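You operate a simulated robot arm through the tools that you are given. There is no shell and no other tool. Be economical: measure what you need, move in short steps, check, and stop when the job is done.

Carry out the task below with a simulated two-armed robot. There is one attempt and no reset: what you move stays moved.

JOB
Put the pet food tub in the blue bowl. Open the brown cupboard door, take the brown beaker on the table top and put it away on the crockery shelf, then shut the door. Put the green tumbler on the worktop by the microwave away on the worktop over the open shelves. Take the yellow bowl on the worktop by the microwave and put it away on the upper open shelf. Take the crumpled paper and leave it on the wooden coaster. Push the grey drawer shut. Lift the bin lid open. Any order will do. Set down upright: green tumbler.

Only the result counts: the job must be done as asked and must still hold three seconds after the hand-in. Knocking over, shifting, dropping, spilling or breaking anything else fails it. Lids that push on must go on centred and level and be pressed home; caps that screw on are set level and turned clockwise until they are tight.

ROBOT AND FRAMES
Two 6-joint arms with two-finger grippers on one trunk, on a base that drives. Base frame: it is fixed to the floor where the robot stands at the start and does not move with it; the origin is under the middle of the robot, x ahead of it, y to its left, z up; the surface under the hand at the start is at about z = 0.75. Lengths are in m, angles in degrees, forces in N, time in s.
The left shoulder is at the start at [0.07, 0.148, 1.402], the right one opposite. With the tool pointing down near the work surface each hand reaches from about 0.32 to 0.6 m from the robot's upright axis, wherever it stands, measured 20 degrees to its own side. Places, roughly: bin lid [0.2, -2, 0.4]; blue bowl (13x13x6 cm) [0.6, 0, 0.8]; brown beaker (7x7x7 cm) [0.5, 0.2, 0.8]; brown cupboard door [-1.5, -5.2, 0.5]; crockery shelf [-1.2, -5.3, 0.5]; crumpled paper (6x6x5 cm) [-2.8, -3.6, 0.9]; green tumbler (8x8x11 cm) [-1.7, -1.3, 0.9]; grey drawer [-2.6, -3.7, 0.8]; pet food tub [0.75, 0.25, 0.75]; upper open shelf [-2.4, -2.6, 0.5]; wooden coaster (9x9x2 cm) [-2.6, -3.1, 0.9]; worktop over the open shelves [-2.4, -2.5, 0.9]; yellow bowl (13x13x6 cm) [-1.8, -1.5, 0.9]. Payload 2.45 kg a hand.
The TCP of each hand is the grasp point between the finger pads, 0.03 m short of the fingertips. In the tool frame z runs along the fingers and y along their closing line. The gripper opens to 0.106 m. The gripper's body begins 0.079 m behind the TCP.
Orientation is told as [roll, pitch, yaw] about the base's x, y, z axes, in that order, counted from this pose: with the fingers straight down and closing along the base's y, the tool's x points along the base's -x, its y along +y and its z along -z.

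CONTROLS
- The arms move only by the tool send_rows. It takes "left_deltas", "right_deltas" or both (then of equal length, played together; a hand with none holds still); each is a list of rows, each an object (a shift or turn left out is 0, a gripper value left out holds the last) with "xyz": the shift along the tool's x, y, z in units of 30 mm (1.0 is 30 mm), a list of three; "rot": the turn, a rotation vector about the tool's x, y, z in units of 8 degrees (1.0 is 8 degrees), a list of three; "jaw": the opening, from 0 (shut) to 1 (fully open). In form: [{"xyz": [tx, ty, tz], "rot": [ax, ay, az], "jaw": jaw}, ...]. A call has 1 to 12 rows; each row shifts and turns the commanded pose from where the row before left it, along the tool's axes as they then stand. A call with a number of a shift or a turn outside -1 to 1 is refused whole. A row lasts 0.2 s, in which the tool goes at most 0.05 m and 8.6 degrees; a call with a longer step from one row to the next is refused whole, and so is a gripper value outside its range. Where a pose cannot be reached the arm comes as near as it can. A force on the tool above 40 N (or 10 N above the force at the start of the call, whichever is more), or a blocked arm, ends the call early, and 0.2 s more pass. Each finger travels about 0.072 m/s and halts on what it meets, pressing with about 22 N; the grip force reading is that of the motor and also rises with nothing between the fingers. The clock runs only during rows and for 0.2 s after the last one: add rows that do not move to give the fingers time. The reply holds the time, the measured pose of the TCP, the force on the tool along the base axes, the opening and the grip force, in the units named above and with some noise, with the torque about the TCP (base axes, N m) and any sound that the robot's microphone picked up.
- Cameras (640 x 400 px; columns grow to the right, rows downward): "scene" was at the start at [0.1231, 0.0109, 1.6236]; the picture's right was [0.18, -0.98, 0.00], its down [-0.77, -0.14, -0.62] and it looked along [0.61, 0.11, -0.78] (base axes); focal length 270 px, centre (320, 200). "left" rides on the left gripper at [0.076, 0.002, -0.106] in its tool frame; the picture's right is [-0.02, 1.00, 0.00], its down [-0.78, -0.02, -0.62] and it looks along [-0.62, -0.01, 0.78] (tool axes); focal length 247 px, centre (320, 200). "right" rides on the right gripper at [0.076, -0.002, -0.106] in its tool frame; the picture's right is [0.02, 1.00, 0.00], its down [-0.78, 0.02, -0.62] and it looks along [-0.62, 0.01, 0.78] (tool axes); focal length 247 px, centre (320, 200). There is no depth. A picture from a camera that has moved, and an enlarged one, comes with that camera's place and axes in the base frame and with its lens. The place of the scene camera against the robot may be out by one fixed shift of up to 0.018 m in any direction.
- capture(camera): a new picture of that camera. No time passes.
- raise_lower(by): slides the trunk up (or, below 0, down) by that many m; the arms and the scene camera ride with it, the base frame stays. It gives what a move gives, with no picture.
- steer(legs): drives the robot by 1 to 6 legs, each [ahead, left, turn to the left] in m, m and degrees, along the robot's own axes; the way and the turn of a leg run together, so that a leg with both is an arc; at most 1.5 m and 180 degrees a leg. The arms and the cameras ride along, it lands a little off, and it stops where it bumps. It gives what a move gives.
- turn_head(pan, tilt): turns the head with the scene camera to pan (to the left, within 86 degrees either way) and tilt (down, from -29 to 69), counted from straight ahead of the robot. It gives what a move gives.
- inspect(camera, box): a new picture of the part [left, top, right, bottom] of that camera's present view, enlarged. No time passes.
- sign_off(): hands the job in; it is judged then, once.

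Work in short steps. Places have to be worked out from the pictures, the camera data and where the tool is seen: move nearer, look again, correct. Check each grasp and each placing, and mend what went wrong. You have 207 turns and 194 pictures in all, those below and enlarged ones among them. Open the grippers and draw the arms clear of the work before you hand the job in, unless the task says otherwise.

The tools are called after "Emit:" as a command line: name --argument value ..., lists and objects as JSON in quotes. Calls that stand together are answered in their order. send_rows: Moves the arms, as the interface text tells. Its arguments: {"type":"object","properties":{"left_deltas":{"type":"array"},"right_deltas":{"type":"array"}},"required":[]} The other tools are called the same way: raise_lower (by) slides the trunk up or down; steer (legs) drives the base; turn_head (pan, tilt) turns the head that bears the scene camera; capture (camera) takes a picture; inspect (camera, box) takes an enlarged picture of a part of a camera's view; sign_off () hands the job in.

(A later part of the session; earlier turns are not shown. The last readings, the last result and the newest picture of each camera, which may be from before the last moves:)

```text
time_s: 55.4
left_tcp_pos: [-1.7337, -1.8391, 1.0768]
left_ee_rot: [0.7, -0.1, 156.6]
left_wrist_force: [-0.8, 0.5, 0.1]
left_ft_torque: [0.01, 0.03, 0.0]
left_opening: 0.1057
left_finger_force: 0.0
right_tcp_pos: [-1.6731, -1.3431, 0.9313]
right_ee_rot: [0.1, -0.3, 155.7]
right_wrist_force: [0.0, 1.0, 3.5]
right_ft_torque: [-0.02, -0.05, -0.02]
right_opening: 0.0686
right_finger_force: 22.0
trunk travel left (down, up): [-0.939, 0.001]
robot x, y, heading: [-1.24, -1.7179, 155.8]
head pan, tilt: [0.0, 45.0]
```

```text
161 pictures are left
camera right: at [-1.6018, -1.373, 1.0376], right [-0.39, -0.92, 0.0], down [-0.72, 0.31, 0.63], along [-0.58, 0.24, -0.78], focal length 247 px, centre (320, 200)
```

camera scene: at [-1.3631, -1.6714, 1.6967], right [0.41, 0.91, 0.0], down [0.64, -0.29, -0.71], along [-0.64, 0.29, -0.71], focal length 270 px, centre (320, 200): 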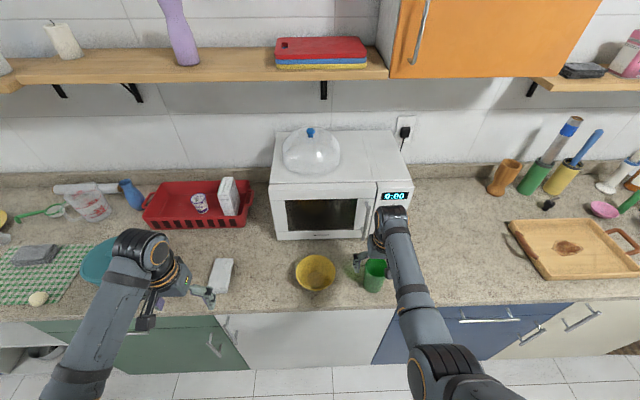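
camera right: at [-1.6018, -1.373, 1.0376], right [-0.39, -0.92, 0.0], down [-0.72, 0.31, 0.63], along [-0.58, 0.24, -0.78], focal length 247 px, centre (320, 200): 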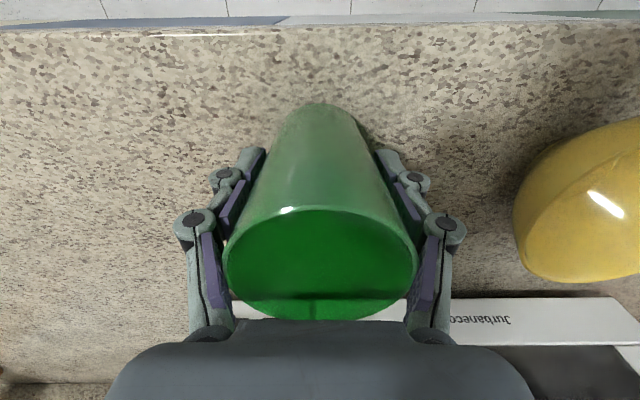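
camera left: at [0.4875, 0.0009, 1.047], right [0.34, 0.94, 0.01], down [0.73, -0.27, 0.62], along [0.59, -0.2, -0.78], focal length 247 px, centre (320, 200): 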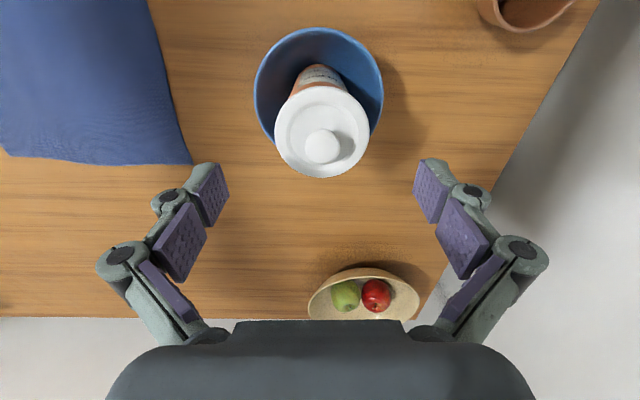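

Tumbler held. Lift it, and shift the robot right 0.13 so the bowl's left rim comes to the left hand.

Emit:
send_rows --right_deltas '[{"xyz": [0, 0, -0.85]}, {"xyz": [0, 0, -0.85]}, {"xyz": [0, 0, -0.85]}, {"xyz": [0, 0, -0.85]}, {"xyz": [0, 0, -0.85]}, {}]'

Emit:
steer --legs '[[0, -0.13, 0]]'

Emit:
send_rows --left_deltas '[{"rot": [0, -1, 0]}, {"rot": [0, -1, 0]}, {"rot": [0, -1, 0]}, {"rot": [0, -1, 0]}, {"rot": [0, -1, 0]}, {}]'

Emit:
capture --camera "scene"

Emit:
capture --camera "left"

```text
time_s: 56.8
left_tcp_pos: [-1.7336, -1.8383, 1.075]
left_ee_rot: [0.5, 0.0, 156.6]
left_wrist_force: [-0.6, -0.2, 0.9]
left_ft_torque: [-0.01, -0.04, -0.03]
left_opening: 0.106
left_finger_force: 0.0
right_tcp_pos: [-1.6695, -1.3443, 1.057]
right_ee_rot: [0.2, -0.2, 155.7]
right_wrist_force: [0.8, -0.1, -0.6]
right_ft_torque: [0.04, 0.01, -0.02]
right_opening: 0.0672
right_finger_force: 21.9
trunk travel left (down, up): [-0.939, 0.001]
robot x, y, heading: [-1.2427, -1.7256, 155.6]
head pan, tilt: [0.0, 45.0]
```

```text
time_s: 58.1
left_tcp_pos: [-1.6803, -1.7222, 1.0763]
left_ee_rot: [0.5, 0.0, 156.6]
left_wrist_force: [0.0, -0.4, 0.0]
left_ft_torque: [0.02, -0.02, 0.0]
left_opening: 0.106
left_finger_force: 0.1
right_tcp_pos: [-1.618, -1.228, 1.0571]
right_ee_rot: [-0.1, -0.2, 155.9]
right_wrist_force: [0.4, 0.0, -0.9]
right_ft_torque: [0.01, -0.03, 0.03]
right_opening: 0.0665
right_finger_force: 22.0
trunk travel left (down, up): [-0.939, 0.001]
robot x, y, heading: [-1.1867, -1.6029, 156.0]
head pan, tilt: [0.0, 45.0]
```

```text
time_s: 59.5
left_tcp_pos: [-1.6794, -1.7194, 1.0759]
left_ee_rot: [0.8, -40.1, 156.1]
left_wrist_force: [-0.5, 0.8, 0.7]
left_ft_torque: [-0.01, 0.0, 0.04]
left_opening: 0.1059
left_finger_force: 0.0
right_tcp_pos: [-1.618, -1.226, 1.058]
right_ee_rot: [0.0, -0.1, 155.8]
right_wrist_force: [0.0, -0.5, -0.2]
right_ft_torque: [-0.03, 0.0, 0.01]
right_opening: 0.0657
right_finger_force: 22.0
trunk travel left (down, up): [-0.939, 0.001]
robot x, y, heading: [-1.1898, -1.6026, 155.8]
head pan, tilt: [0.0, 45.0]
```

```text
160 pictures are left
camera scene: at [-1.3098, -1.5514, 1.6966], right [0.41, 0.91, 0.0], down [0.65, -0.29, -0.71], along [-0.64, 0.29, -0.71], focal length 270 px, centre (320, 200)
```

scene: 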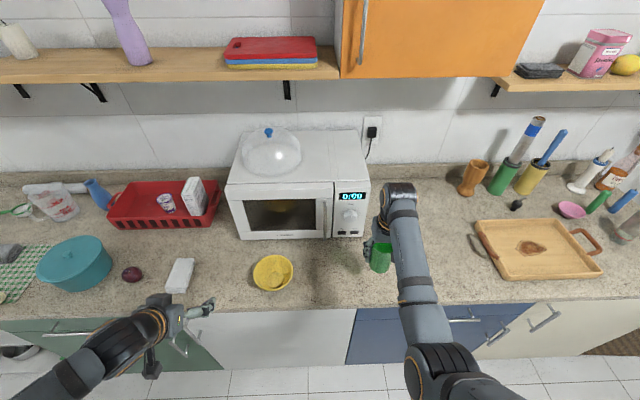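

```text
159 pictures are left
camera left: at [-1.5635, -1.7698, 1.1085], right [-0.41, -0.91, 0.02], down [-0.17, 0.1, 0.98], along [-0.89, 0.4, -0.2], focal length 247 px, centre (320, 200)
```

left: 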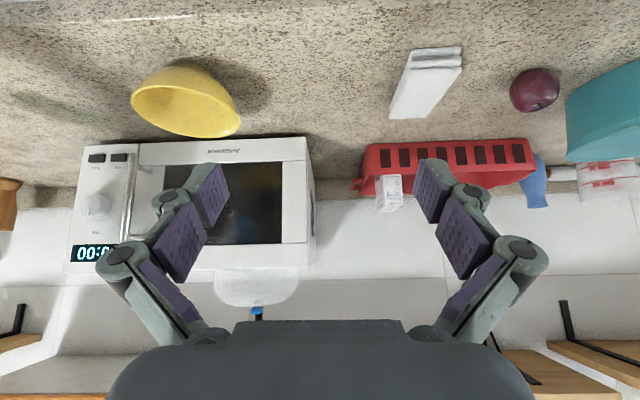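

Bowl centre ≈(-1.76,-1.507). Bring the pitched left hand to a pre-grasp near the bowl's left rim.

Emit:
send_rows --left_deltas '[{"xyz": [-0.17, -0.68, 0.79]}, {"xyz": [-0.17, -0.68, 0.79]}, {"xyz": [-0.17, -0.68, 0.79]}, {"xyz": [-0.17, -0.68, 0.79]}, {"xyz": [-0.17, -0.68, 0.79]}, {}]'

Emit:
capture --camera "left"

Emit:
capture --camera "scene"

```text
time_s: 60.9
left_tcp_pos: [-1.7296, -1.5878, 1.0012]
left_ee_rot: [0.8, -40.1, 156.1]
left_wrist_force: [-0.6, 0.1, 0.4]
left_ft_torque: [0.01, -0.04, 0.02]
left_opening: 0.1063
left_finger_force: 0.0
right_tcp_pos: [-1.6173, -1.2258, 1.0568]
right_ee_rot: [0.0, -0.2, 155.8]
right_wrist_force: [0.5, -0.6, -0.6]
right_ft_torque: [0.03, 0.02, 0.03]
right_opening: 0.0651
right_finger_force: 21.9
trunk travel left (down, up): [-0.939, 0.001]
robot x, y, heading: [-1.189, -1.6067, 155.8]
head pan, tilt: [0.0, 45.0]
```

```text
158 pictures are left
camera left: at [-1.6129, -1.6385, 1.0329], right [-0.41, -0.91, 0.02], down [-0.17, 0.1, 0.98], along [-0.89, 0.4, -0.2], focal length 247 px, centre (320, 200)
```

left: 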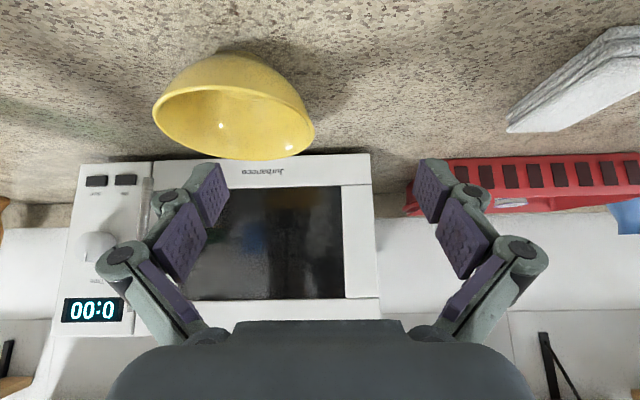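

```text
157 pictures are left
camera scene: at [-1.3099, -1.5534, 1.6967], right [0.41, 0.91, 0.0], down [0.65, -0.29, -0.71], along [-0.64, 0.29, -0.71], focal length 270 px, centre (320, 200)
```

scene: 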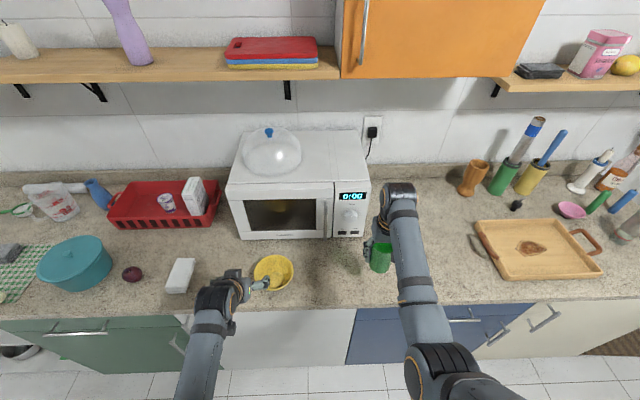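

Now advance along the tool axis to straddle the left rim.

Emit:
send_rows --left_deltas '[{"xyz": [0.06, -0.05, 0.8]}, {"xyz": [0.06, -0.05, 0.8]}, {"xyz": [0.06, -0.05, 0.8]}, {"xyz": [0.06, -0.05, 0.75]}, {}]'

Emit:
capture --camera "left"

```text
time_s: 62.1
left_tcp_pos: [-1.7752, -1.5611, 0.925]
left_ee_rot: [0.7, -40.0, 156.2]
left_wrist_force: [-0.6, -0.1, 0.1]
left_ft_torque: [0.02, -0.01, 0.03]
left_opening: 0.1061
left_finger_force: 0.0
right_tcp_pos: [-1.6172, -1.2251, 1.0572]
right_ee_rot: [0.1, -0.2, 155.9]
right_wrist_force: [-0.5, 0.2, -0.4]
right_ft_torque: [-0.03, 0.0, -0.01]
right_opening: 0.0653
right_finger_force: 21.5
trunk travel left (down, up): [-0.939, 0.001]
robot x, y, heading: [-1.1893, -1.6034, 155.8]
head pan, tilt: [0.0, 45.0]
```

```text
156 pictures are left
camera left: at [-1.6596, -1.6125, 0.9576], right [-0.41, -0.91, 0.02], down [-0.17, 0.1, 0.98], along [-0.9, 0.4, -0.2], focal length 247 px, centre (320, 200)
```

left: 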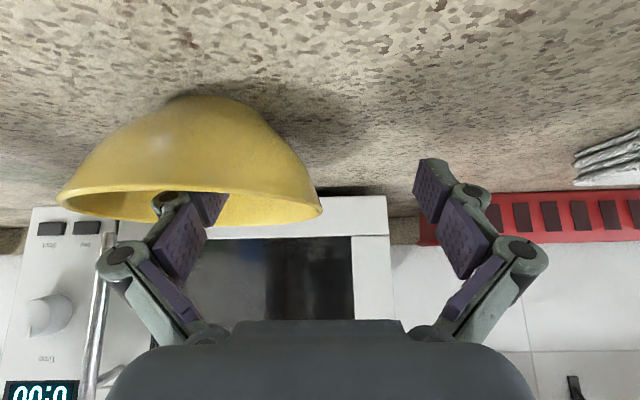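

The rim edge lies midway between the fingers. Close.

Emit:
send_rows --left_deltas '[{"jaw": 0}, {"jaw": 0}, {"jaw": 0}, {"jaw": 0}, {"jaw": 0}]'

Emit:
capture --camera "left"

```text
time_s: 63.3
left_tcp_pos: [-1.7759, -1.5606, 0.9273]
left_ee_rot: [0.6, -40.4, 156.2]
left_wrist_force: [0.1, 2.7, 11.8]
left_ft_torque: [1.08, -0.24, 0.06]
left_opening: 0.0243
left_finger_force: 20.9
right_tcp_pos: [-1.6154, -1.2257, 1.0587]
right_ee_rot: [0.2, -0.3, 155.8]
right_wrist_force: [0.3, 0.6, -0.5]
right_ft_torque: [-0.01, 0.02, -0.01]
right_opening: 0.0651
right_finger_force: 22.1
trunk travel left (down, up): [-0.939, 0.001]
robot x, y, heading: [-1.1904, -1.6047, 155.7]
head pan, tilt: [0.0, 45.0]
```

```text
155 pictures are left
camera left: at [-1.6592, -1.6114, 0.9595], right [-0.41, -0.91, 0.02], down [-0.17, 0.1, 0.98], along [-0.9, 0.4, -0.19], focal length 247 px, centre (320, 200)
```

left: 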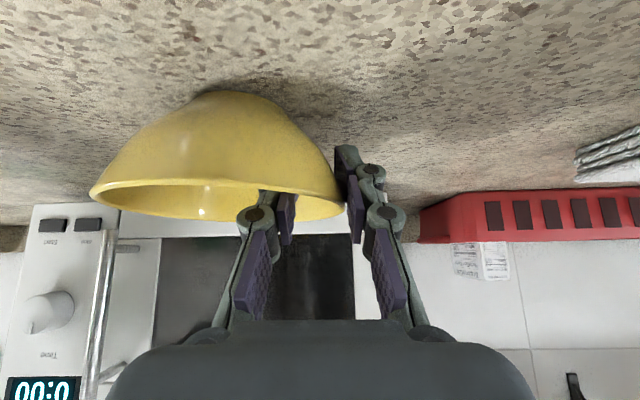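

Gripped with 24 mm opening on the slanted wall. Lift a little and see if it holds.

Emit:
send_rows --left_deltas '[{"xyz": [-0.32, 0, -0.38]}, {"xyz": [-0.32, 0, -0.38]}, {"xyz": [-0.32, 0, -0.38]}, {}]'

Emit:
capture --camera "left"

Emit:
inspect --camera "scene" --box '[180, 220, 340, 320]'

```text
time_s: 64.3
left_tcp_pos: [-1.7734, -1.5606, 0.9699]
left_ee_rot: [0.9, -40.0, 156.1]
left_wrist_force: [-0.1, -0.3, -1.4]
left_ft_torque: [-0.08, -0.01, 0.02]
left_opening: 0.0127
left_finger_force: 22.5
right_tcp_pos: [-1.6168, -1.2254, 1.0569]
right_ee_rot: [0.1, -0.2, 155.8]
right_wrist_force: [0.2, 0.8, -1.1]
right_ft_torque: [-0.01, -0.03, 0.01]
right_opening: 0.0649
right_finger_force: 22.1
trunk travel left (down, up): [-0.939, 0.001]
robot x, y, heading: [-1.1857, -1.6088, 155.9]
head pan, tilt: [0.0, 45.0]
```

```text
154 pictures are left
camera left: at [-1.6582, -1.6122, 1.0017], right [-0.41, -0.91, 0.03], down [-0.17, 0.11, 0.98], along [-0.89, 0.4, -0.2], focal length 247 px, centre (320, 200)
```

left: 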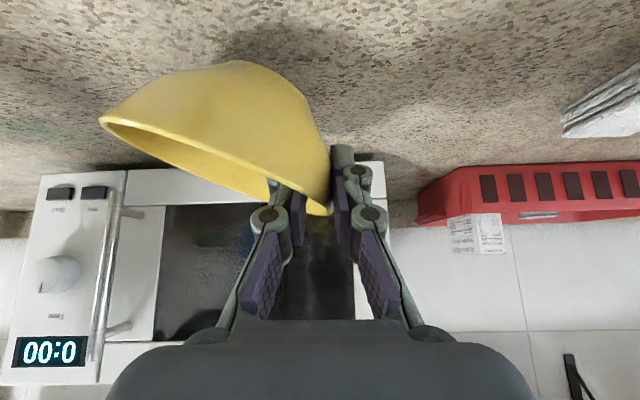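

```text
4.00 times, centred on (260, 270) of scene
camera zoom: at [-1.31, -1.5522, 1.6966], right [0.41, 0.91, 0.0], down [0.65, -0.29, -0.71], along [-0.64, 0.29, -0.71], focal length 1079 px, centre (560, -80)
```

zoom: 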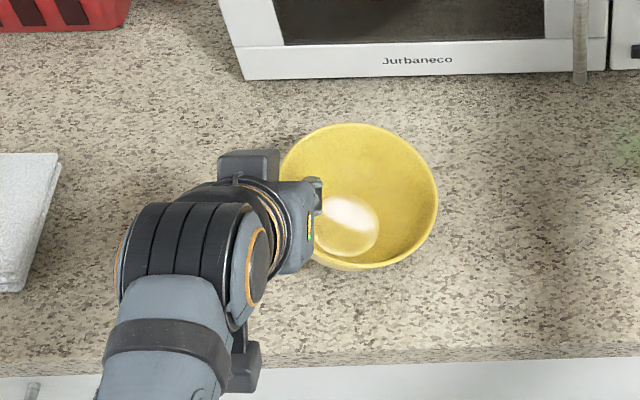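

Bowl held firmly but it tilted ~23° to lie flush in the pads. Lift more and roll the hand to level it.

Emit:
send_rows --left_deltas '[{"xyz": [-0.5, 0, -0.6]}, {"xyz": [-0.5, 0, -0.6]}, {"xyz": [-0.5, 0, -0.6]}, {"rot": [0.73, 0, -0.62]}, {"rot": [0.73, 0, -0.62]}, {"rot": [0.73, 0, -0.62]}, {}]'

Emit:
capture --camera "left"

Emit:
capture --camera "scene"

```text
time_s: 65.9
left_tcp_pos: [-1.7745, -1.561, 1.0376]
left_ee_rot: [-28.3, -36.5, 174.6]
left_wrist_force: [0.6, -0.7, -2.3]
left_ft_torque: [-0.08, 0.01, -0.01]
left_opening: 0.0124
left_finger_force: 22.2
right_tcp_pos: [-1.6176, -1.2254, 1.0578]
right_ee_rot: [0.1, -0.2, 155.9]
right_wrist_force: [-0.5, 0.3, 0.3]
right_ft_torque: [0.0, 0.02, 0.0]
right_opening: 0.0648
right_finger_force: 22.2
trunk travel left (down, up): [-0.939, 0.001]
robot x, y, heading: [-1.1894, -1.6056, 156.0]
head pan, tilt: [0.0, 45.0]
```

```text
152 pictures are left
camera left: at [-1.6643, -1.623, 1.0686], right [-0.38, -0.85, -0.37], down [-0.33, -0.25, 0.91], along [-0.87, 0.47, -0.18], focal length 247 px, centre (320, 200)
```

left: 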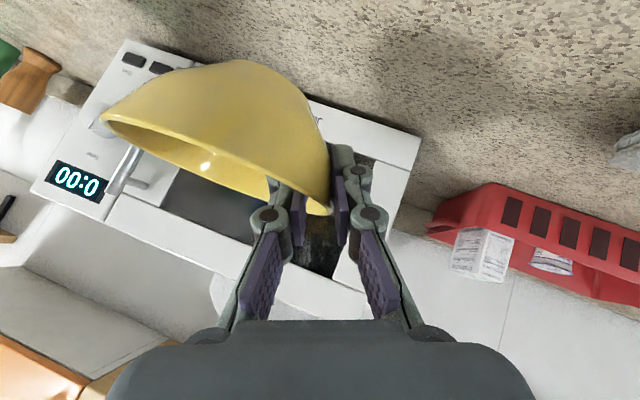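

```text
151 pictures are left
camera scene: at [-1.3101, -1.5519, 1.6966], right [0.41, 0.91, 0.0], down [0.65, -0.29, -0.71], along [-0.64, 0.29, -0.71], focal length 270 px, centre (320, 200)
```

scene: 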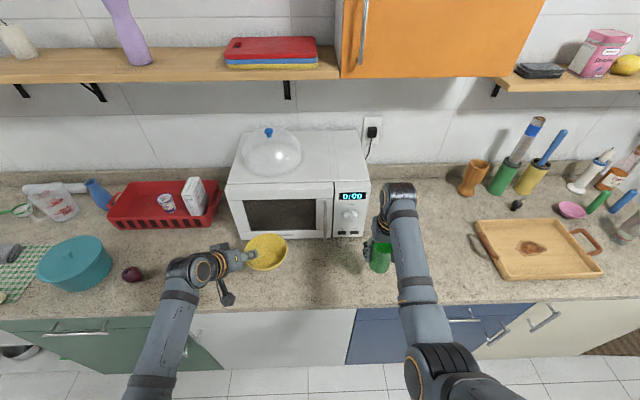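

Bowl level, tumbler held. Back off and drive left to the open shelves.

Emit:
steer --legs '[[-0.3, 0, 0], [0, 1.35, 0]]'

Emit:
capture --camera "scene"

```text
time_s: 74.2
left_tcp_pos: [-2.0571, -2.8931, 1.0397]
left_ee_rot: [-28.2, -36.5, 173.8]
left_wrist_force: [-0.3, 0.2, -1.3]
left_ft_torque: [-0.13, -0.02, -0.02]
left_opening: 0.0122
left_finger_force: 22.1
right_tcp_pos: [-1.8946, -2.56, 1.0577]
right_ee_rot: [0.1, -0.3, 155.1]
right_wrist_force: [0.1, 0.2, -0.6]
right_ft_torque: [0.01, -0.01, 0.02]
right_opening: 0.0645
right_finger_force: 21.8
trunk travel left (down, up): [-0.939, 0.001]
robot x, y, heading: [-1.4694, -2.9423, 155.2]
head pan, tilt: [0.0, 45.0]
```

```text
150 pictures are left
camera scene: at [-1.5912, -2.8895, 1.6966], right [0.42, 0.91, 0.0], down [0.64, -0.3, -0.71], along [-0.64, 0.3, -0.71], focal length 270 px, centre (320, 200)
```

scene: 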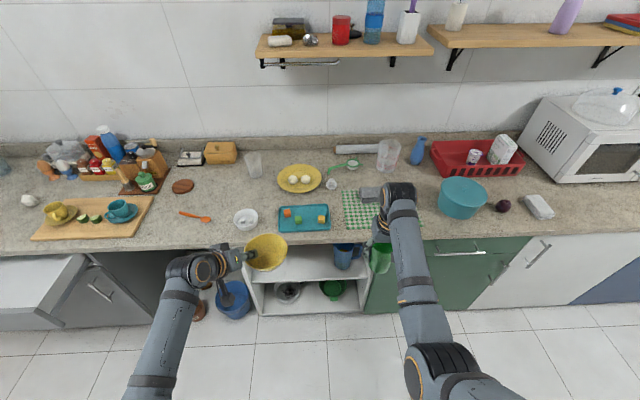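

I zoom into the open-shelf area.

Emit:
inspect --camera "scene" --box '[220, 140, 440, 330]'

```text
2.11 times, centred on (330, 235) of scene
camera zoom: at [-1.5912, -2.8895, 1.6966], right [0.42, 0.91, 0.0], down [0.64, -0.3, -0.71], along [-0.64, 0.3, -0.71], focal length 568 px, centre (299, 126)
```

zoom: 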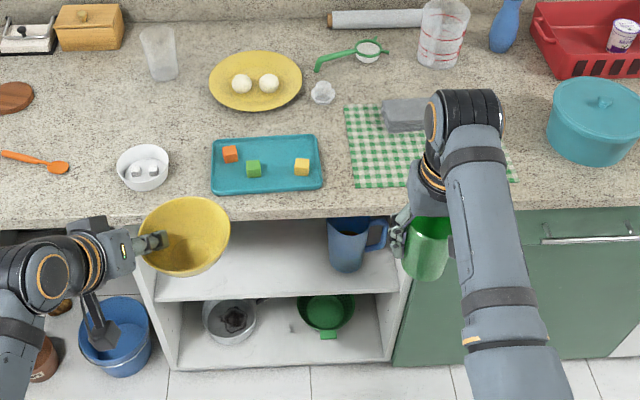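

Free worktop spot for the tumbler: left-behind the tray at ≈(-2.47,-2.76), clear ≥8 cm all round. First pull the left hand (bowl) back and up so it clears items when I move in.

Emit:
send_rows --left_deltas '[{"xyz": [0.155, -0.235, -0.85]}, {"xyz": [0.155, -0.235, -0.85]}, {"xyz": [0.155, -0.235, -0.85]}, {"xyz": [0.155, -0.235, -0.85]}, {"xyz": [0.155, -0.235, -0.85]}, {}]'

Emit:
steer --legs '[[0, 0.42, 0]]'

Emit:
capture --camera "scene"

```text
time_s: 75.6
left_tcp_pos: [-1.9673, -2.9364, 1.1294]
left_ee_rot: [-28.3, -36.4, 173.8]
left_wrist_force: [-0.5, 0.3, -2.0]
left_ft_torque: [-0.15, 0.01, -0.01]
left_opening: 0.0125
left_finger_force: 21.8
right_tcp_pos: [-1.8951, -2.5603, 1.0574]
right_ee_rot: [0.1, -0.2, 155.1]
right_wrist_force: [-0.6, -0.2, -0.7]
right_ft_torque: [0.0, 0.01, 0.04]
right_opening: 0.0648
right_finger_force: 21.9
trunk travel left (down, up): [-0.939, 0.001]
robot x, y, heading: [-1.4675, -2.942, 154.6]
head pan, tilt: [0.0, 45.0]
```

```text
time_s: 78.2
left_tcp_pos: [-2.1441, -3.3171, 1.1285]
left_ee_rot: [-28.1, -36.5, 173.9]
left_wrist_force: [0.5, 0.5, -1.7]
left_ft_torque: [-0.11, 0.05, 0.03]
left_opening: 0.0122
left_finger_force: 21.7
right_tcp_pos: [-2.0728, -2.9412, 1.0579]
right_ee_rot: [0.2, -0.2, 155.3]
right_wrist_force: [0.2, 0.7, -0.6]
right_ft_torque: [-0.01, 0.01, -0.01]
right_opening: 0.0645
right_finger_force: 21.9
trunk travel left (down, up): [-0.939, 0.001]
robot x, y, heading: [-1.6483, -3.3257, 155.2]
head pan, tilt: [0.0, 45.0]
```

```text
148 pictures are left
camera scene: at [-1.7678, -3.2711, 1.6966], right [0.42, 0.91, 0.0], down [0.64, -0.3, -0.71], along [-0.64, 0.3, -0.71], focal length 270 px, centre (320, 200)
```

scene: 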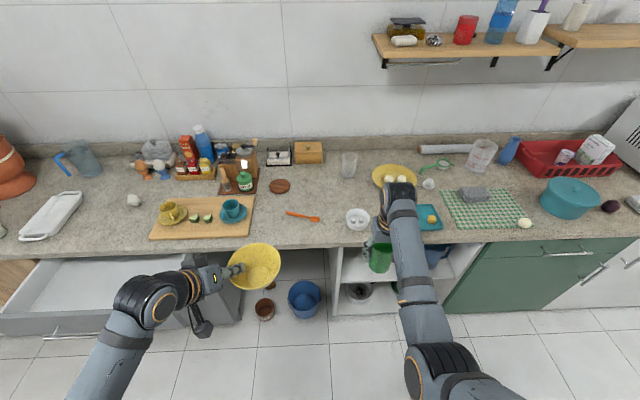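

Crumpled paper ≈(-2.81,-3.64) and coaster ≈(-2.67,-3.05) also seen. Drive ahead 0.3 and check.

Emit:
steer --legs '[[0.3, 0, 0]]'

Emit:
capture --camera "right"

Emit:
capture --camera "scene"

```text
time_s: 80.3
left_tcp_pos: [-2.4174, -3.1865, 1.1298]
left_ee_rot: [-28.3, -36.6, 173.6]
left_wrist_force: [0.7, -0.6, -1.7]
left_ft_torque: [-0.12, 0.09, 0.0]
left_opening: 0.0125
left_finger_force: 22.2
right_tcp_pos: [-2.3437, -2.8122, 1.0584]
right_ee_rot: [0.1, -0.3, 154.9]
right_wrist_force: [0.1, 0.1, -0.4]
right_ft_torque: [0.01, -0.01, -0.01]
right_opening: 0.0644
right_finger_force: 21.9
trunk travel left (down, up): [-0.939, 0.001]
robot x, y, heading: [-1.9233, -3.197, 154.9]
head pan, tilt: [0.0, 45.0]
```

```text
147 pictures are left
camera right: at [-2.2736, -2.8443, 1.1649], right [-0.41, -0.91, 0.0], down [-0.71, 0.32, 0.63], along [-0.57, 0.25, -0.78], focal length 247 px, centre (320, 200)
```

right: 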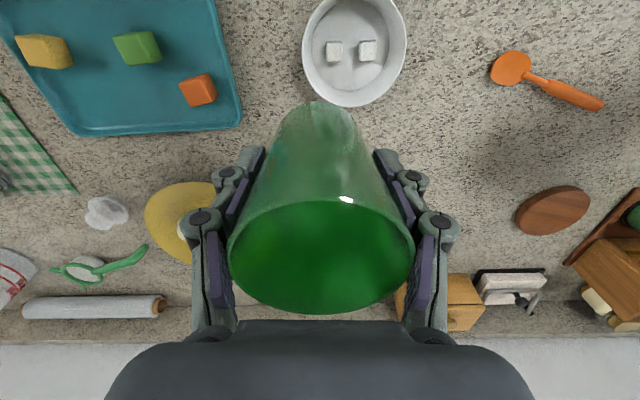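

```text
146 pictures are left
camera scene: at [-2.0411, -3.1453, 1.6969], right [0.43, 0.91, 0.0], down [0.64, -0.3, -0.71], along [-0.64, 0.3, -0.71], focal length 270 px, centre (320, 200)
```

scene: 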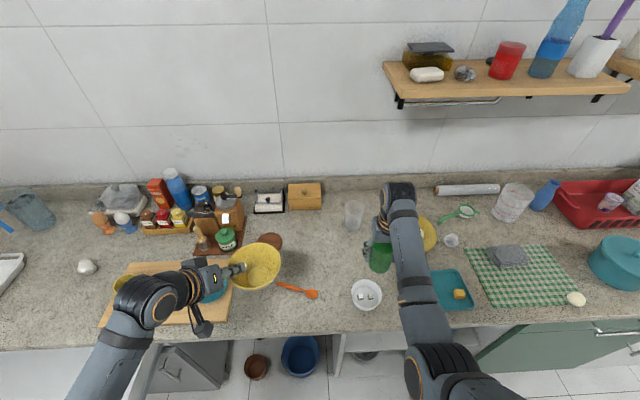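

Chosen spot (-2.466,-2.737). Nudge the base 0.08 ahead for reach.

Emit:
steer --legs '[[0.08, 0, 0]]'

Emit:
send_rows --right_deltas '[{"xyz": [-0.7, -0.15, 0]}, {"xyz": [-0.7, -0.15, 0]}, {"xyz": [-0.7, -0.15, 0]}, {}]'

Emit:
capture --camera "right"

Emit:
capture --camera "scene"

```text
time_s: 81.3
left_tcp_pos: [-2.4887, -3.1549, 1.1311]
left_ee_rot: [-28.3, -36.8, 173.5]
left_wrist_force: [0.9, -0.5, -2.1]
left_ft_torque: [-0.1, 0.07, 0.02]
left_opening: 0.0124
left_finger_force: 21.7
right_tcp_pos: [-2.4141, -2.7807, 1.0611]
right_ee_rot: [0.1, -0.6, 154.9]
right_wrist_force: [-0.5, -1.1, 0.0]
right_ft_torque: [0.08, 0.05, -0.01]
right_opening: 0.0645
right_finger_force: 22.0
trunk travel left (down, up): [-0.939, 0.001]
robot x, y, heading: [-1.9966, -3.1626, 154.8]
head pan, tilt: [0.0, 45.0]
```

```text
time_s: 82.3
left_tcp_pos: [-2.4938, -3.1527, 1.1275]
left_ee_rot: [-28.2, -36.4, 173.5]
left_wrist_force: [0.5, 0.8, -2.0]
left_ft_torque: [-0.1, 0.02, -0.02]
left_opening: 0.0122
left_finger_force: 21.9
right_tcp_pos: [-2.4689, -2.7398, 1.0567]
right_ee_rot: [0.2, -0.2, 154.8]
right_wrist_force: [-0.2, 0.3, -0.8]
right_ft_torque: [-0.01, -0.01, 0.0]
right_opening: 0.0644
right_finger_force: 21.9
trunk travel left (down, up): [-0.939, 0.001]
robot x, y, heading: [-1.9945, -3.162, 154.9]
head pan, tilt: [0.0, 45.0]
```

```text
145 pictures are left
camera right: at [-2.3987, -2.7697, 1.1627], right [-0.41, -0.91, 0.0], down [-0.71, 0.32, 0.62], along [-0.57, 0.25, -0.78], focal length 247 px, centre (320, 200)
```

right: 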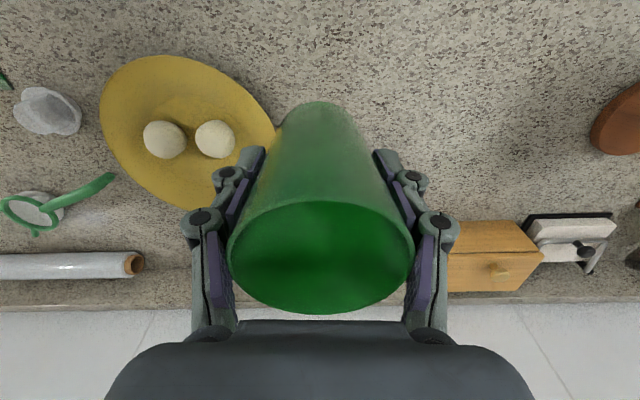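

```text
144 pictures are left
camera scene: at [-2.1172, -3.1094, 1.6966], right [0.43, 0.91, 0.0], down [0.64, -0.3, -0.71], along [-0.64, 0.3, -0.71], focal length 270 px, centre (320, 200)
```

scene: 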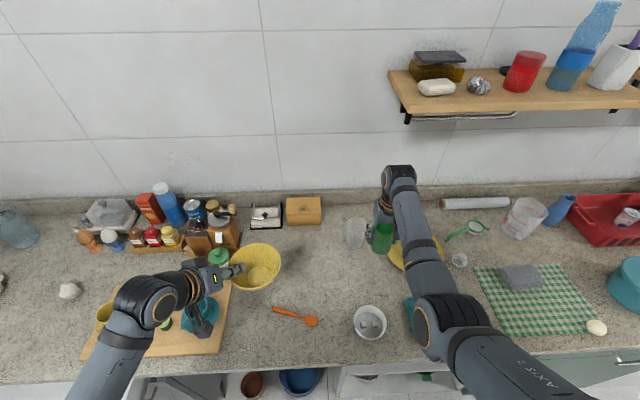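

Verify clearance to the drinking glass before lowering.

Emit:
inspect --camera "scene" --box '[300, 180, 460, 360]'

```text
2.22 times, centred on (380, 270) of scene
camera zoom: at [-2.1172, -3.1094, 1.6966], right [0.43, 0.91, 0.0], down [0.64, -0.3, -0.71], along [-0.64, 0.3, -0.71], focal length 599 px, centre (187, 44)
```

zoom: 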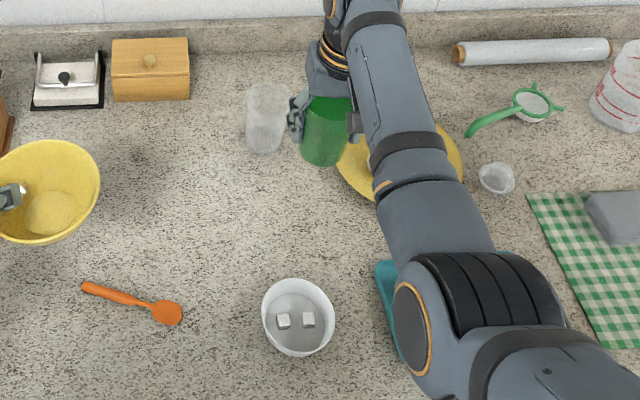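

Clear. Lower the tumbler.

Emit:
send_rows --right_deltas '[{"xyz": [0, 0, 0.8]}, {"xyz": [0, 0, 0.8]}, {"xyz": [0, 0, 0.8]}, {"xyz": [0, 0, 0.8]}, {"xyz": [0, 0, 0.5]}, {"xyz": [0, 0, 0.15]}, {"xyz": [0, 0, 0.15]}, {}]'

Emit:
capture --camera "right"

```text
time_s: 84.1
left_tcp_pos: [-2.4932, -3.1517, 1.1299]
left_ee_rot: [-28.3, -36.4, 173.7]
left_wrist_force: [-0.4, 0.5, -1.9]
left_ft_torque: [-0.11, 0.05, -0.01]
left_opening: 0.0124
left_finger_force: 22.5
right_tcp_pos: [-2.4702, -2.74, 0.9396]
right_ee_rot: [0.1, -0.1, 154.8]
right_wrist_force: [0.1, 0.4, -0.5]
right_ft_torque: [0.01, 0.01, 0.0]
right_opening: 0.0643
right_finger_force: 21.9
trunk travel left (down, up): [-0.939, 0.001]
robot x, y, heading: [-1.9961, -3.1592, 154.9]
head pan, tilt: [0.0, 45.0]
```

```text
142 pictures are left
camera right: at [-2.4003, -2.7716, 1.0449], right [-0.41, -0.91, 0.0], down [-0.71, 0.32, 0.62], along [-0.57, 0.25, -0.78], focal length 247 px, centre (320, 200)
```

right: 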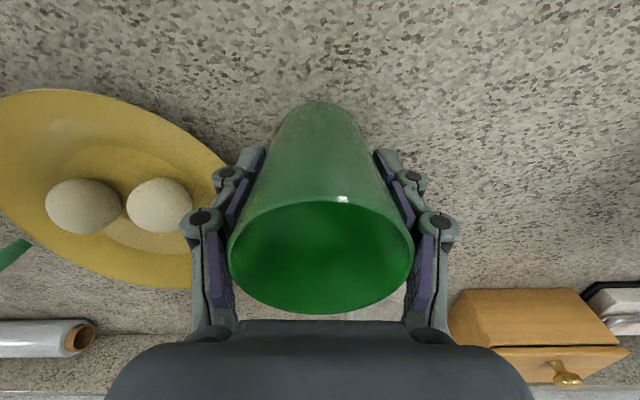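

Almost at the surface (grasp height was 0.931). Lower slowly to contact.

Emit:
send_rows --right_deltas '[{"xyz": [0, 0, 0.1]}, {"xyz": [0, 0, 0.1]}, {"xyz": [0, 0, 0.1]}, {}]'

```text
time_s: 85.1
left_tcp_pos: [-2.4923, -3.1527, 1.129]
left_ee_rot: [-28.4, -36.5, 173.6]
left_wrist_force: [0.1, -1.0, -2.0]
left_ft_torque: [-0.08, 0.04, 0.0]
left_opening: 0.0124
left_finger_force: 22.1
right_tcp_pos: [-2.469, -2.7408, 0.9351]
right_ee_rot: [0.1, -0.4, 154.7]
right_wrist_force: [-3.9, 0.4, 10.9]
right_ft_torque: [-0.23, 0.28, -0.08]
right_opening: 0.0644
right_finger_force: 22.1
right hand out of reach, approached as far as the arm can: row 3
trunk travel left (down, up): [-0.939, 0.001]
robot x, y, heading: [-1.9943, -3.1656, 154.5]
head pan, tilt: [0.0, 45.0]
```

Contact at 11 N. Open and rise.

Emit:
send_rows --right_deltas '[{"jaw": 0.85}, {"jaw": 0.85}, {"jaw": 0.85}, {"xyz": [0, 0, -0.5]}, {"xyz": [0, 0, -0.8]}, {"xyz": [0, 0, -0.8]}, {"xyz": [0, 0, -0.8]}, {"xyz": [0, 0, -0.8]}, {"xyz": [0, 0, -0.5]}, {}]'

Emit:
capture --camera "right"

```text
time_s: 87.3
left_tcp_pos: [-2.493, -3.1518, 1.1278]
left_ee_rot: [-28.3, -36.4, 173.5]
left_wrist_force: [0.4, 0.0, -3.0]
left_ft_torque: [-0.1, -0.02, 0.02]
left_opening: 0.0121
left_finger_force: 22.6
right_tcp_pos: [-2.4662, -2.7391, 1.0596]
right_ee_rot: [0.1, -0.2, 154.8]
right_wrist_force: [0.4, -0.7, 0.5]
right_ft_torque: [-0.01, 0.03, 0.0]
right_opening: 0.0901
right_finger_force: 0.1
trunk travel left (down, up): [-0.939, 0.001]
robot x, y, heading: [-1.9969, -3.1635, 154.7]
head pan, tilt: [0.0, 45.0]
```

```text
141 pictures are left
camera right: at [-2.3969, -2.7697, 1.1659], right [-0.41, -0.91, 0.0], down [-0.71, 0.32, 0.62], along [-0.57, 0.25, -0.78], focal length 247 px, centre (320, 200)
```

right: 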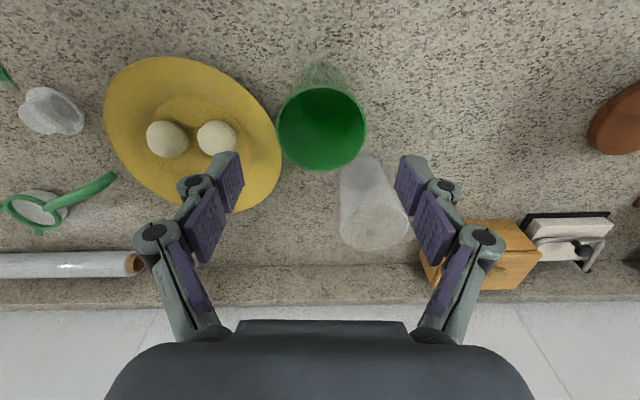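

Tumbler stands upright. Back off and go right to the shelf stance, then lower the trunk for the bowl.

Emit:
steer --legs '[[-0.45, 0, 0], [0, -0.46, 0]]'

Emit:
send_rows --right_deltas '[{"xyz": [0.7, -0.7, 0.3]}, {"xyz": [0.7, -0.7, 0.3]}, {"xyz": [0.7, -0.7, 0.3]}, {"xyz": [0.7, -0.7, 0.3]}, {"xyz": [0.7, -0.7, 0.3]}, {"xyz": [0.7, -0.7, 0.3]}, {"xyz": [0.7, -0.7, 0.3]}, {"xyz": [0.7, -0.7, 0.3]}, {}]'

Emit:
raise_lower --by -0.4

Emit:
turn_head --pan 0 --tilt 35

Emit:
capture --camera "scene"

```text
time_s: 92.3
left_tcp_pos: [-1.9066, -2.9469, 1.127]
left_ee_rot: [-28.3, -36.4, 174.4]
left_wrist_force: [-0.3, -0.9, -2.8]
left_ft_torque: [-0.11, -0.01, -0.05]
left_opening: 0.0119
left_finger_force: 22.1
right_tcp_pos: [-1.8884, -2.5334, 1.0591]
right_ee_rot: [0.0, -0.1, 155.7]
right_wrist_force: [-0.8, -0.7, 0.1]
right_ft_torque: [0.02, 0.01, -0.01]
right_opening: 0.0902
right_finger_force: 0.1
trunk travel left (down, up): [-0.939, 0.001]
robot x, y, heading: [-1.4106, -2.9458, 155.7]
head pan, tilt: [0.0, 45.0]
```

```text
time_s: 94.3
left_tcp_pos: [-1.9062, -2.9457, 1.1279]
left_ee_rot: [-28.2, -36.4, 174.4]
left_wrist_force: [-0.2, 0.5, -1.9]
left_ft_torque: [-0.09, 0.03, -0.01]
left_opening: 0.0124
left_finger_force: 22.3
right_tcp_pos: [-1.6612, -2.4486, 0.9877]
right_ee_rot: [0.0, -0.2, 155.6]
right_wrist_force: [0.2, 0.1, -0.4]
right_ft_torque: [0.03, 0.0, 0.0]
right_opening: 0.0901
right_finger_force: 0.0
trunk travel left (down, up): [-0.939, 0.001]
robot x, y, heading: [-1.4062, -2.9492, 155.7]
head pan, tilt: [0.0, 45.0]
```

```text
time_s: 98.1
left_tcp_pos: [-1.9055, -2.945, 0.7281]
left_ee_rot: [-28.1, -36.4, 174.4]
left_wrist_force: [0.5, 0.3, -2.1]
left_ft_torque: [-0.1, -0.02, 0.02]
left_opening: 0.0124
left_finger_force: 22.2
right_tcp_pos: [-1.6628, -2.4484, 0.5865]
right_ee_rot: [0.1, -0.2, 155.7]
right_wrist_force: [-0.4, 0.2, -0.5]
right_ft_torque: [0.02, 0.04, 0.01]
right_opening: 0.0901
right_finger_force: 0.0
trunk travel left (down, up): [-0.539, 0.401]
robot x, y, heading: [-1.4077, -2.9533, 155.5]
head pan, tilt: [0.0, 45.0]
```

```text
time_s: 98.8
left_tcp_pos: [-1.9066, -2.9459, 0.728]
left_ee_rot: [-28.2, -36.4, 174.4]
left_wrist_force: [0.2, 0.9, -2.0]
left_ft_torque: [-0.11, 0.0, 0.01]
left_opening: 0.0123
left_finger_force: 22.2
right_tcp_pos: [-1.6614, -2.4481, 0.5858]
right_ee_rot: [0.1, -0.2, 155.7]
right_wrist_force: [0.1, -0.1, -0.5]
right_ft_torque: [-0.01, 0.03, 0.03]
right_opening: 0.0899
right_finger_force: 0.1
trunk travel left (down, up): [-0.539, 0.401]
robot x, y, heading: [-1.4086, -2.9528, 155.3]
head pan, tilt: [0.0, 35.0]
```

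```text
140 pictures are left
camera scene: at [-1.5366, -2.8951, 1.3114], right [0.41, 0.91, 0.0], down [0.52, -0.24, -0.82], along [-0.75, 0.34, -0.57], focal length 270 px, centre (320, 200)
```

scene: 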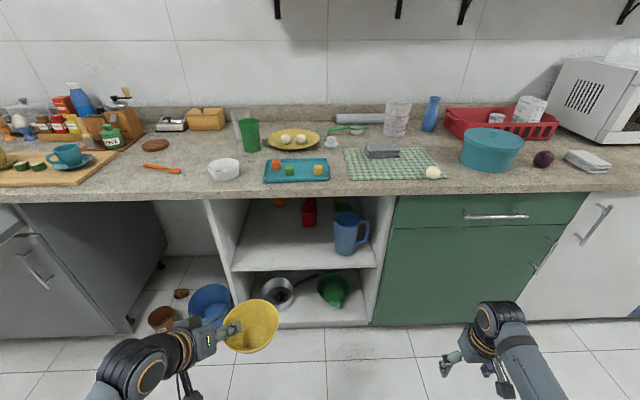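

Shelf front edge ≈0.81 ahead, shelf top z≈0.54, free space at lateral 0.08–0.25. Lower the bowl hand a bit, retract the right hand more.

Emit:
send_rows --left_deltas '[{"xyz": [0.39, 0.26, 0.47]}, {"xyz": [0.39, 0.26, 0.47]}, {"xyz": [0.39, 0.26, 0.47]}, {"xyz": [0.39, 0.26, 0.47]}, {}, {}, {}]' --right_deltas '[{"xyz": [0.95, 0, 0]}, {"xyz": [0.95, 0, 0]}, {"xyz": [0.95, 0, 0]}, {"xyz": [0.95, 0, 0]}, {"xyz": [0.95, 0, 0]}, {"xyz": [0.95, 0, 0]}, {"xyz": [0.95, 0, 0]}]'

Emit:
capture --camera "scene"

Emit:
capture --camera "left"

```text
time_s: 100.4
left_tcp_pos: [-1.9058, -2.9473, 0.6498]
left_ee_rot: [-28.2, -36.4, 174.2]
left_wrist_force: [0.2, -0.6, -2.3]
left_ft_torque: [-0.08, 0.03, -0.02]
left_opening: 0.0121
left_finger_force: 22.0
right_tcp_pos: [-1.4814, -2.5307, 0.5845]
right_ee_rot: [0.2, -0.1, 155.5]
right_wrist_force: [-0.6, 0.2, 0.2]
right_ft_torque: [-0.04, -0.01, 0.01]
right_opening: 0.0901
right_finger_force: 0.1
trunk travel left (down, up): [-0.539, 0.401]
robot x, y, heading: [-1.409, -2.9539, 155.7]
head pan, tilt: [0.0, 35.0]
```

```text
139 pictures are left
camera scene: at [-1.5377, -2.8949, 1.3113], right [0.41, 0.91, 0.0], down [0.52, -0.24, -0.82], along [-0.75, 0.34, -0.57], focal length 270 px, centre (320, 200)
```

scene: 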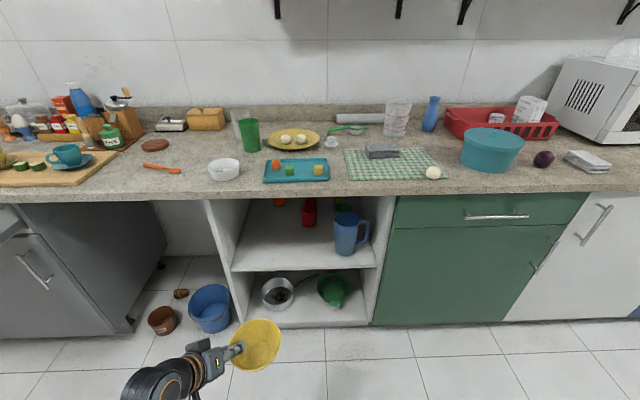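

```text
138 pictures are left
camera left: at [-1.7941, -3.0094, 0.6795], right [-0.38, -0.85, -0.37], down [-0.33, -0.25, 0.91], along [-0.86, 0.47, -0.18], focal length 247 px, centre (320, 200)
```

left: 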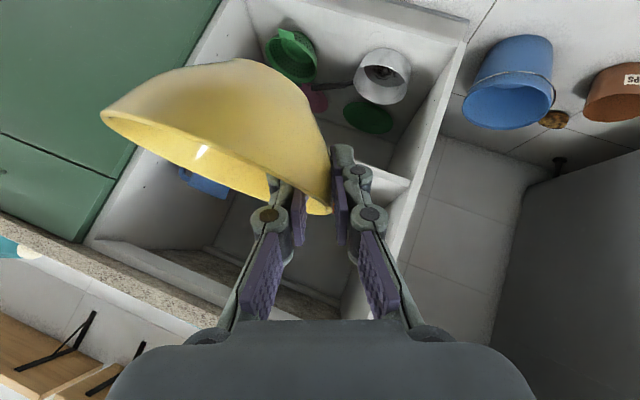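

Drive ahead 0.33 with bowl bottom ≈5 cm above the shelf level.

Emit:
steer --legs '[[0.33, 0, 0]]'

Emit:
capture --camera "scene"

Emit:
capture --camera "left"

```text
time_s: 102.6
left_tcp_pos: [-2.2048, -2.8142, 0.6509]
left_ee_rot: [-28.2, -36.4, 174.5]
left_wrist_force: [0.0, 0.3, -2.4]
left_ft_torque: [-0.1, 0.02, -0.03]
left_opening: 0.0124
left_finger_force: 22.7
right_tcp_pos: [-1.7829, -2.3937, 0.5859]
right_ee_rot: [0.2, -0.1, 155.9]
right_wrist_force: [0.1, 0.9, -0.7]
right_ft_torque: [0.0, 0.0, -0.01]
right_opening: 0.0902
right_finger_force: 0.1
trunk travel left (down, up): [-0.539, 0.401]
robot x, y, heading: [-1.7091, -2.8134, 156.0]
head pan, tilt: [0.0, 35.0]
```

```text
137 pictures are left
camera scene: at [-1.837, -2.7604, 1.3114], right [0.41, 0.91, 0.0], down [0.52, -0.23, -0.82], along [-0.75, 0.33, -0.57], focal length 270 px, centre (320, 200)
```

scene: 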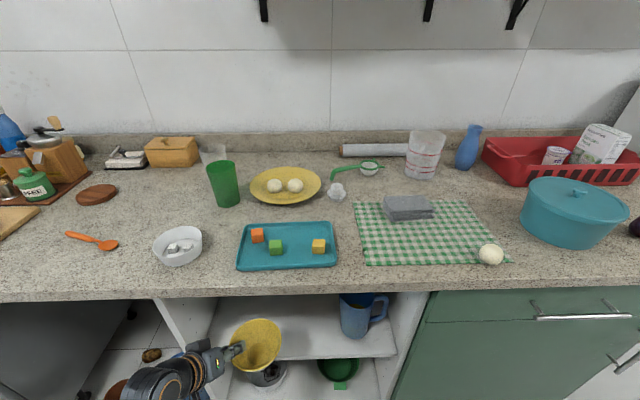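

```text
136 pictures are left
camera left: at [-2.0931, -2.8759, 0.6797], right [-0.38, -0.85, -0.37], down [-0.33, -0.25, 0.91], along [-0.87, 0.47, -0.18], focal length 247 px, centre (320, 200)
```

left: 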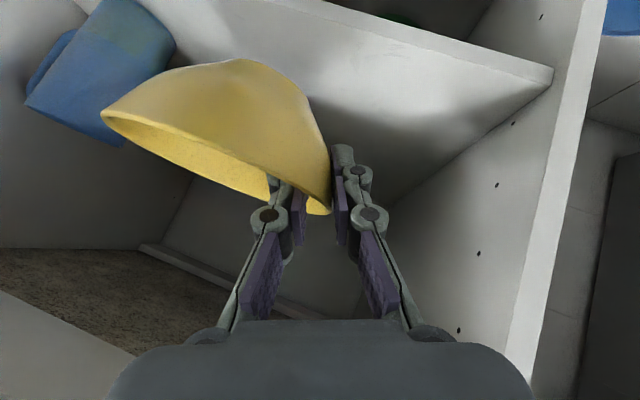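

Shelf front edge is at 0.447 ahead; advance 7.5 cm and 2 cm right to bring the bowl over the shelf.

Emit:
send_rows --left_deltas '[{"xyz": [-0.58, -0.2, 0.6]}, {"xyz": [-0.58, -0.2, 0.6]}, {"xyz": [-0.58, -0.2, 0.6]}, {}]'

Emit:
capture --camera "scene"

Emit:
capture --camera "left"

```text
time_s: 103.6
left_tcp_pos: [-2.2661, -2.7675, 0.6501]
left_ee_rot: [-28.3, -36.4, 174.5]
left_wrist_force: [0.3, 0.3, -2.3]
left_ft_torque: [-0.11, 0.01, -0.04]
left_opening: 0.0122
left_finger_force: 22.0
right_tcp_pos: [-1.7811, -2.3947, 0.5856]
right_ee_rot: [0.2, -0.2, 155.9]
right_wrist_force: [0.0, 0.2, -0.1]
right_ft_torque: [-0.02, -0.01, 0.01]
right_opening: 0.0901
right_finger_force: 0.1
trunk travel left (down, up): [-0.539, 0.401]
robot x, y, heading: [-1.7059, -2.8168, 155.8]
head pan, tilt: [0.0, 35.0]
```

```text
135 pictures are left
camera scene: at [-1.836, -2.7611, 1.3115], right [0.41, 0.91, 0.0], down [0.52, -0.23, -0.82], along [-0.75, 0.34, -0.57], focal length 270 px, centre (320, 200)
```

scene: 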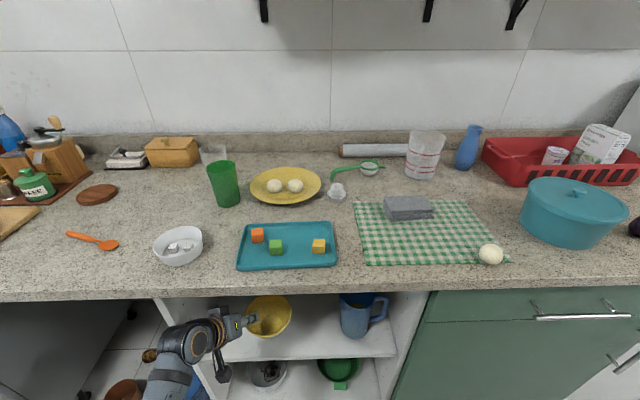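

```text
134 pictures are left
camera left: at [-2.1542, -2.8297, 0.6795], right [-0.38, -0.85, -0.37], down [-0.33, -0.25, 0.91], along [-0.87, 0.47, -0.18], focal length 247 px, centre (320, 200)
```

left: 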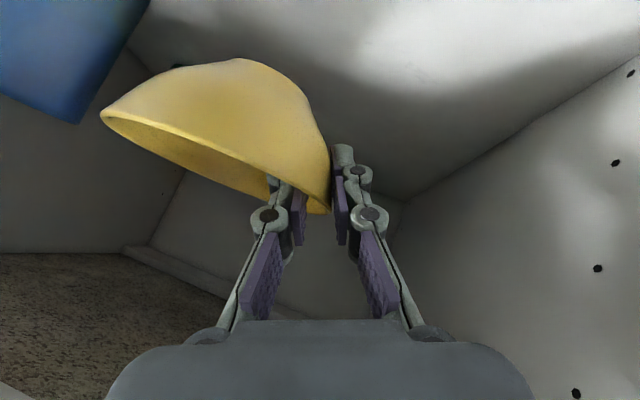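

Lower 4 cm, then in small steps till contact.

Emit:
send_rows --left_deltas '[{"xyz": [0.39, 0.26, 0.47]}, {"xyz": [0.39, 0.26, 0.47]}, {"xyz": [0.1, 0.065, 0.118]}, {"xyz": [0.1, 0.065, 0.118]}, {}]'

Emit:
capture --camera "left"

Emit:
inspect --camera "scene" --box '[140, 270, 420, 400]'

```text
time_s: 104.8
left_tcp_pos: [-2.2666, -2.7671, 0.6012]
left_ee_rot: [-28.2, -36.5, 174.5]
left_wrist_force: [1.1, -0.2, -1.6]
left_ft_torque: [-0.12, 0.02, 0.01]
left_opening: 0.0121
left_finger_force: 22.4
right_tcp_pos: [-1.7817, -2.3944, 0.585]
right_ee_rot: [0.0, -0.3, 156.0]
right_wrist_force: [0.5, 0.2, 0.6]
right_ft_torque: [-0.03, 0.0, 0.01]
right_opening: 0.0901
right_finger_force: 0.0
trunk travel left (down, up): [-0.539, 0.401]
robot x, y, heading: [-1.7083, -2.8149, 155.8]
head pan, tilt: [0.0, 35.0]
```

```text
133 pictures are left
camera left: at [-2.1539, -2.8297, 0.6298], right [-0.38, -0.85, -0.37], down [-0.33, -0.25, 0.91], along [-0.87, 0.47, -0.18], focal length 247 px, centre (320, 200)
```

left: 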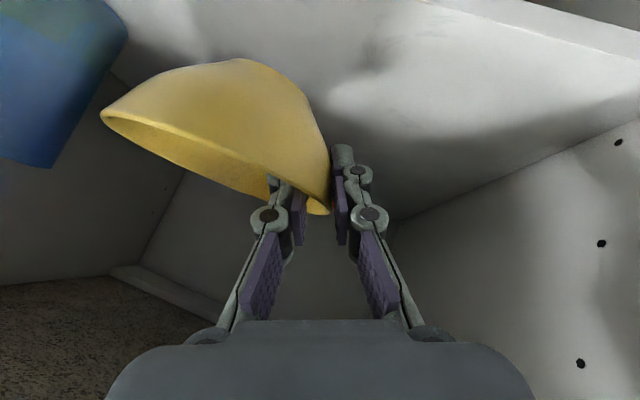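

```text
2.29 times, centred on (280, 335) of scene
camera zoom: at [-1.8363, -2.7607, 1.3115], right [0.41, 0.91, 0.0], down [0.52, -0.23, -0.82], along [-0.75, 0.34, -0.57], focal length 616 px, centre (411, -109)
```

zoom: 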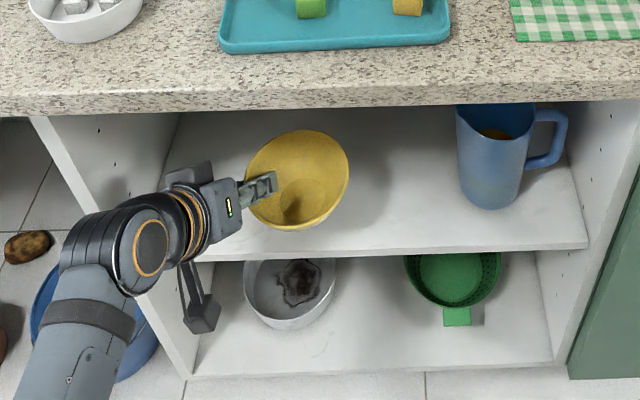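

Still no contact; continue down slowly.

Emit:
send_rows --left_deltas '[{"xyz": [0.1, 0.065, 0.118]}, {"xyz": [0.1, 0.065, 0.118]}, {"xyz": [0.05, 0.033, 0.059]}, {}]'

```text
time_s: 105.8
left_tcp_pos: [-2.2647, -2.7667, 0.5869]
left_ee_rot: [-28.2, -36.3, 174.6]
left_wrist_force: [-0.7, 1.2, -2.3]
left_ft_torque: [-0.14, 0.02, -0.01]
left_opening: 0.0122
left_finger_force: 21.9
right_tcp_pos: [-1.7809, -2.3949, 0.5848]
right_ee_rot: [0.2, -0.3, 155.9]
right_wrist_force: [0.5, 0.4, -0.2]
right_ft_torque: [-0.01, -0.03, -0.02]
right_opening: 0.0901
right_finger_force: 0.0
trunk travel left (down, up): [-0.539, 0.401]
robot x, y, heading: [-1.7052, -2.8137, 155.9]
head pan, tilt: [0.0, 35.0]
```

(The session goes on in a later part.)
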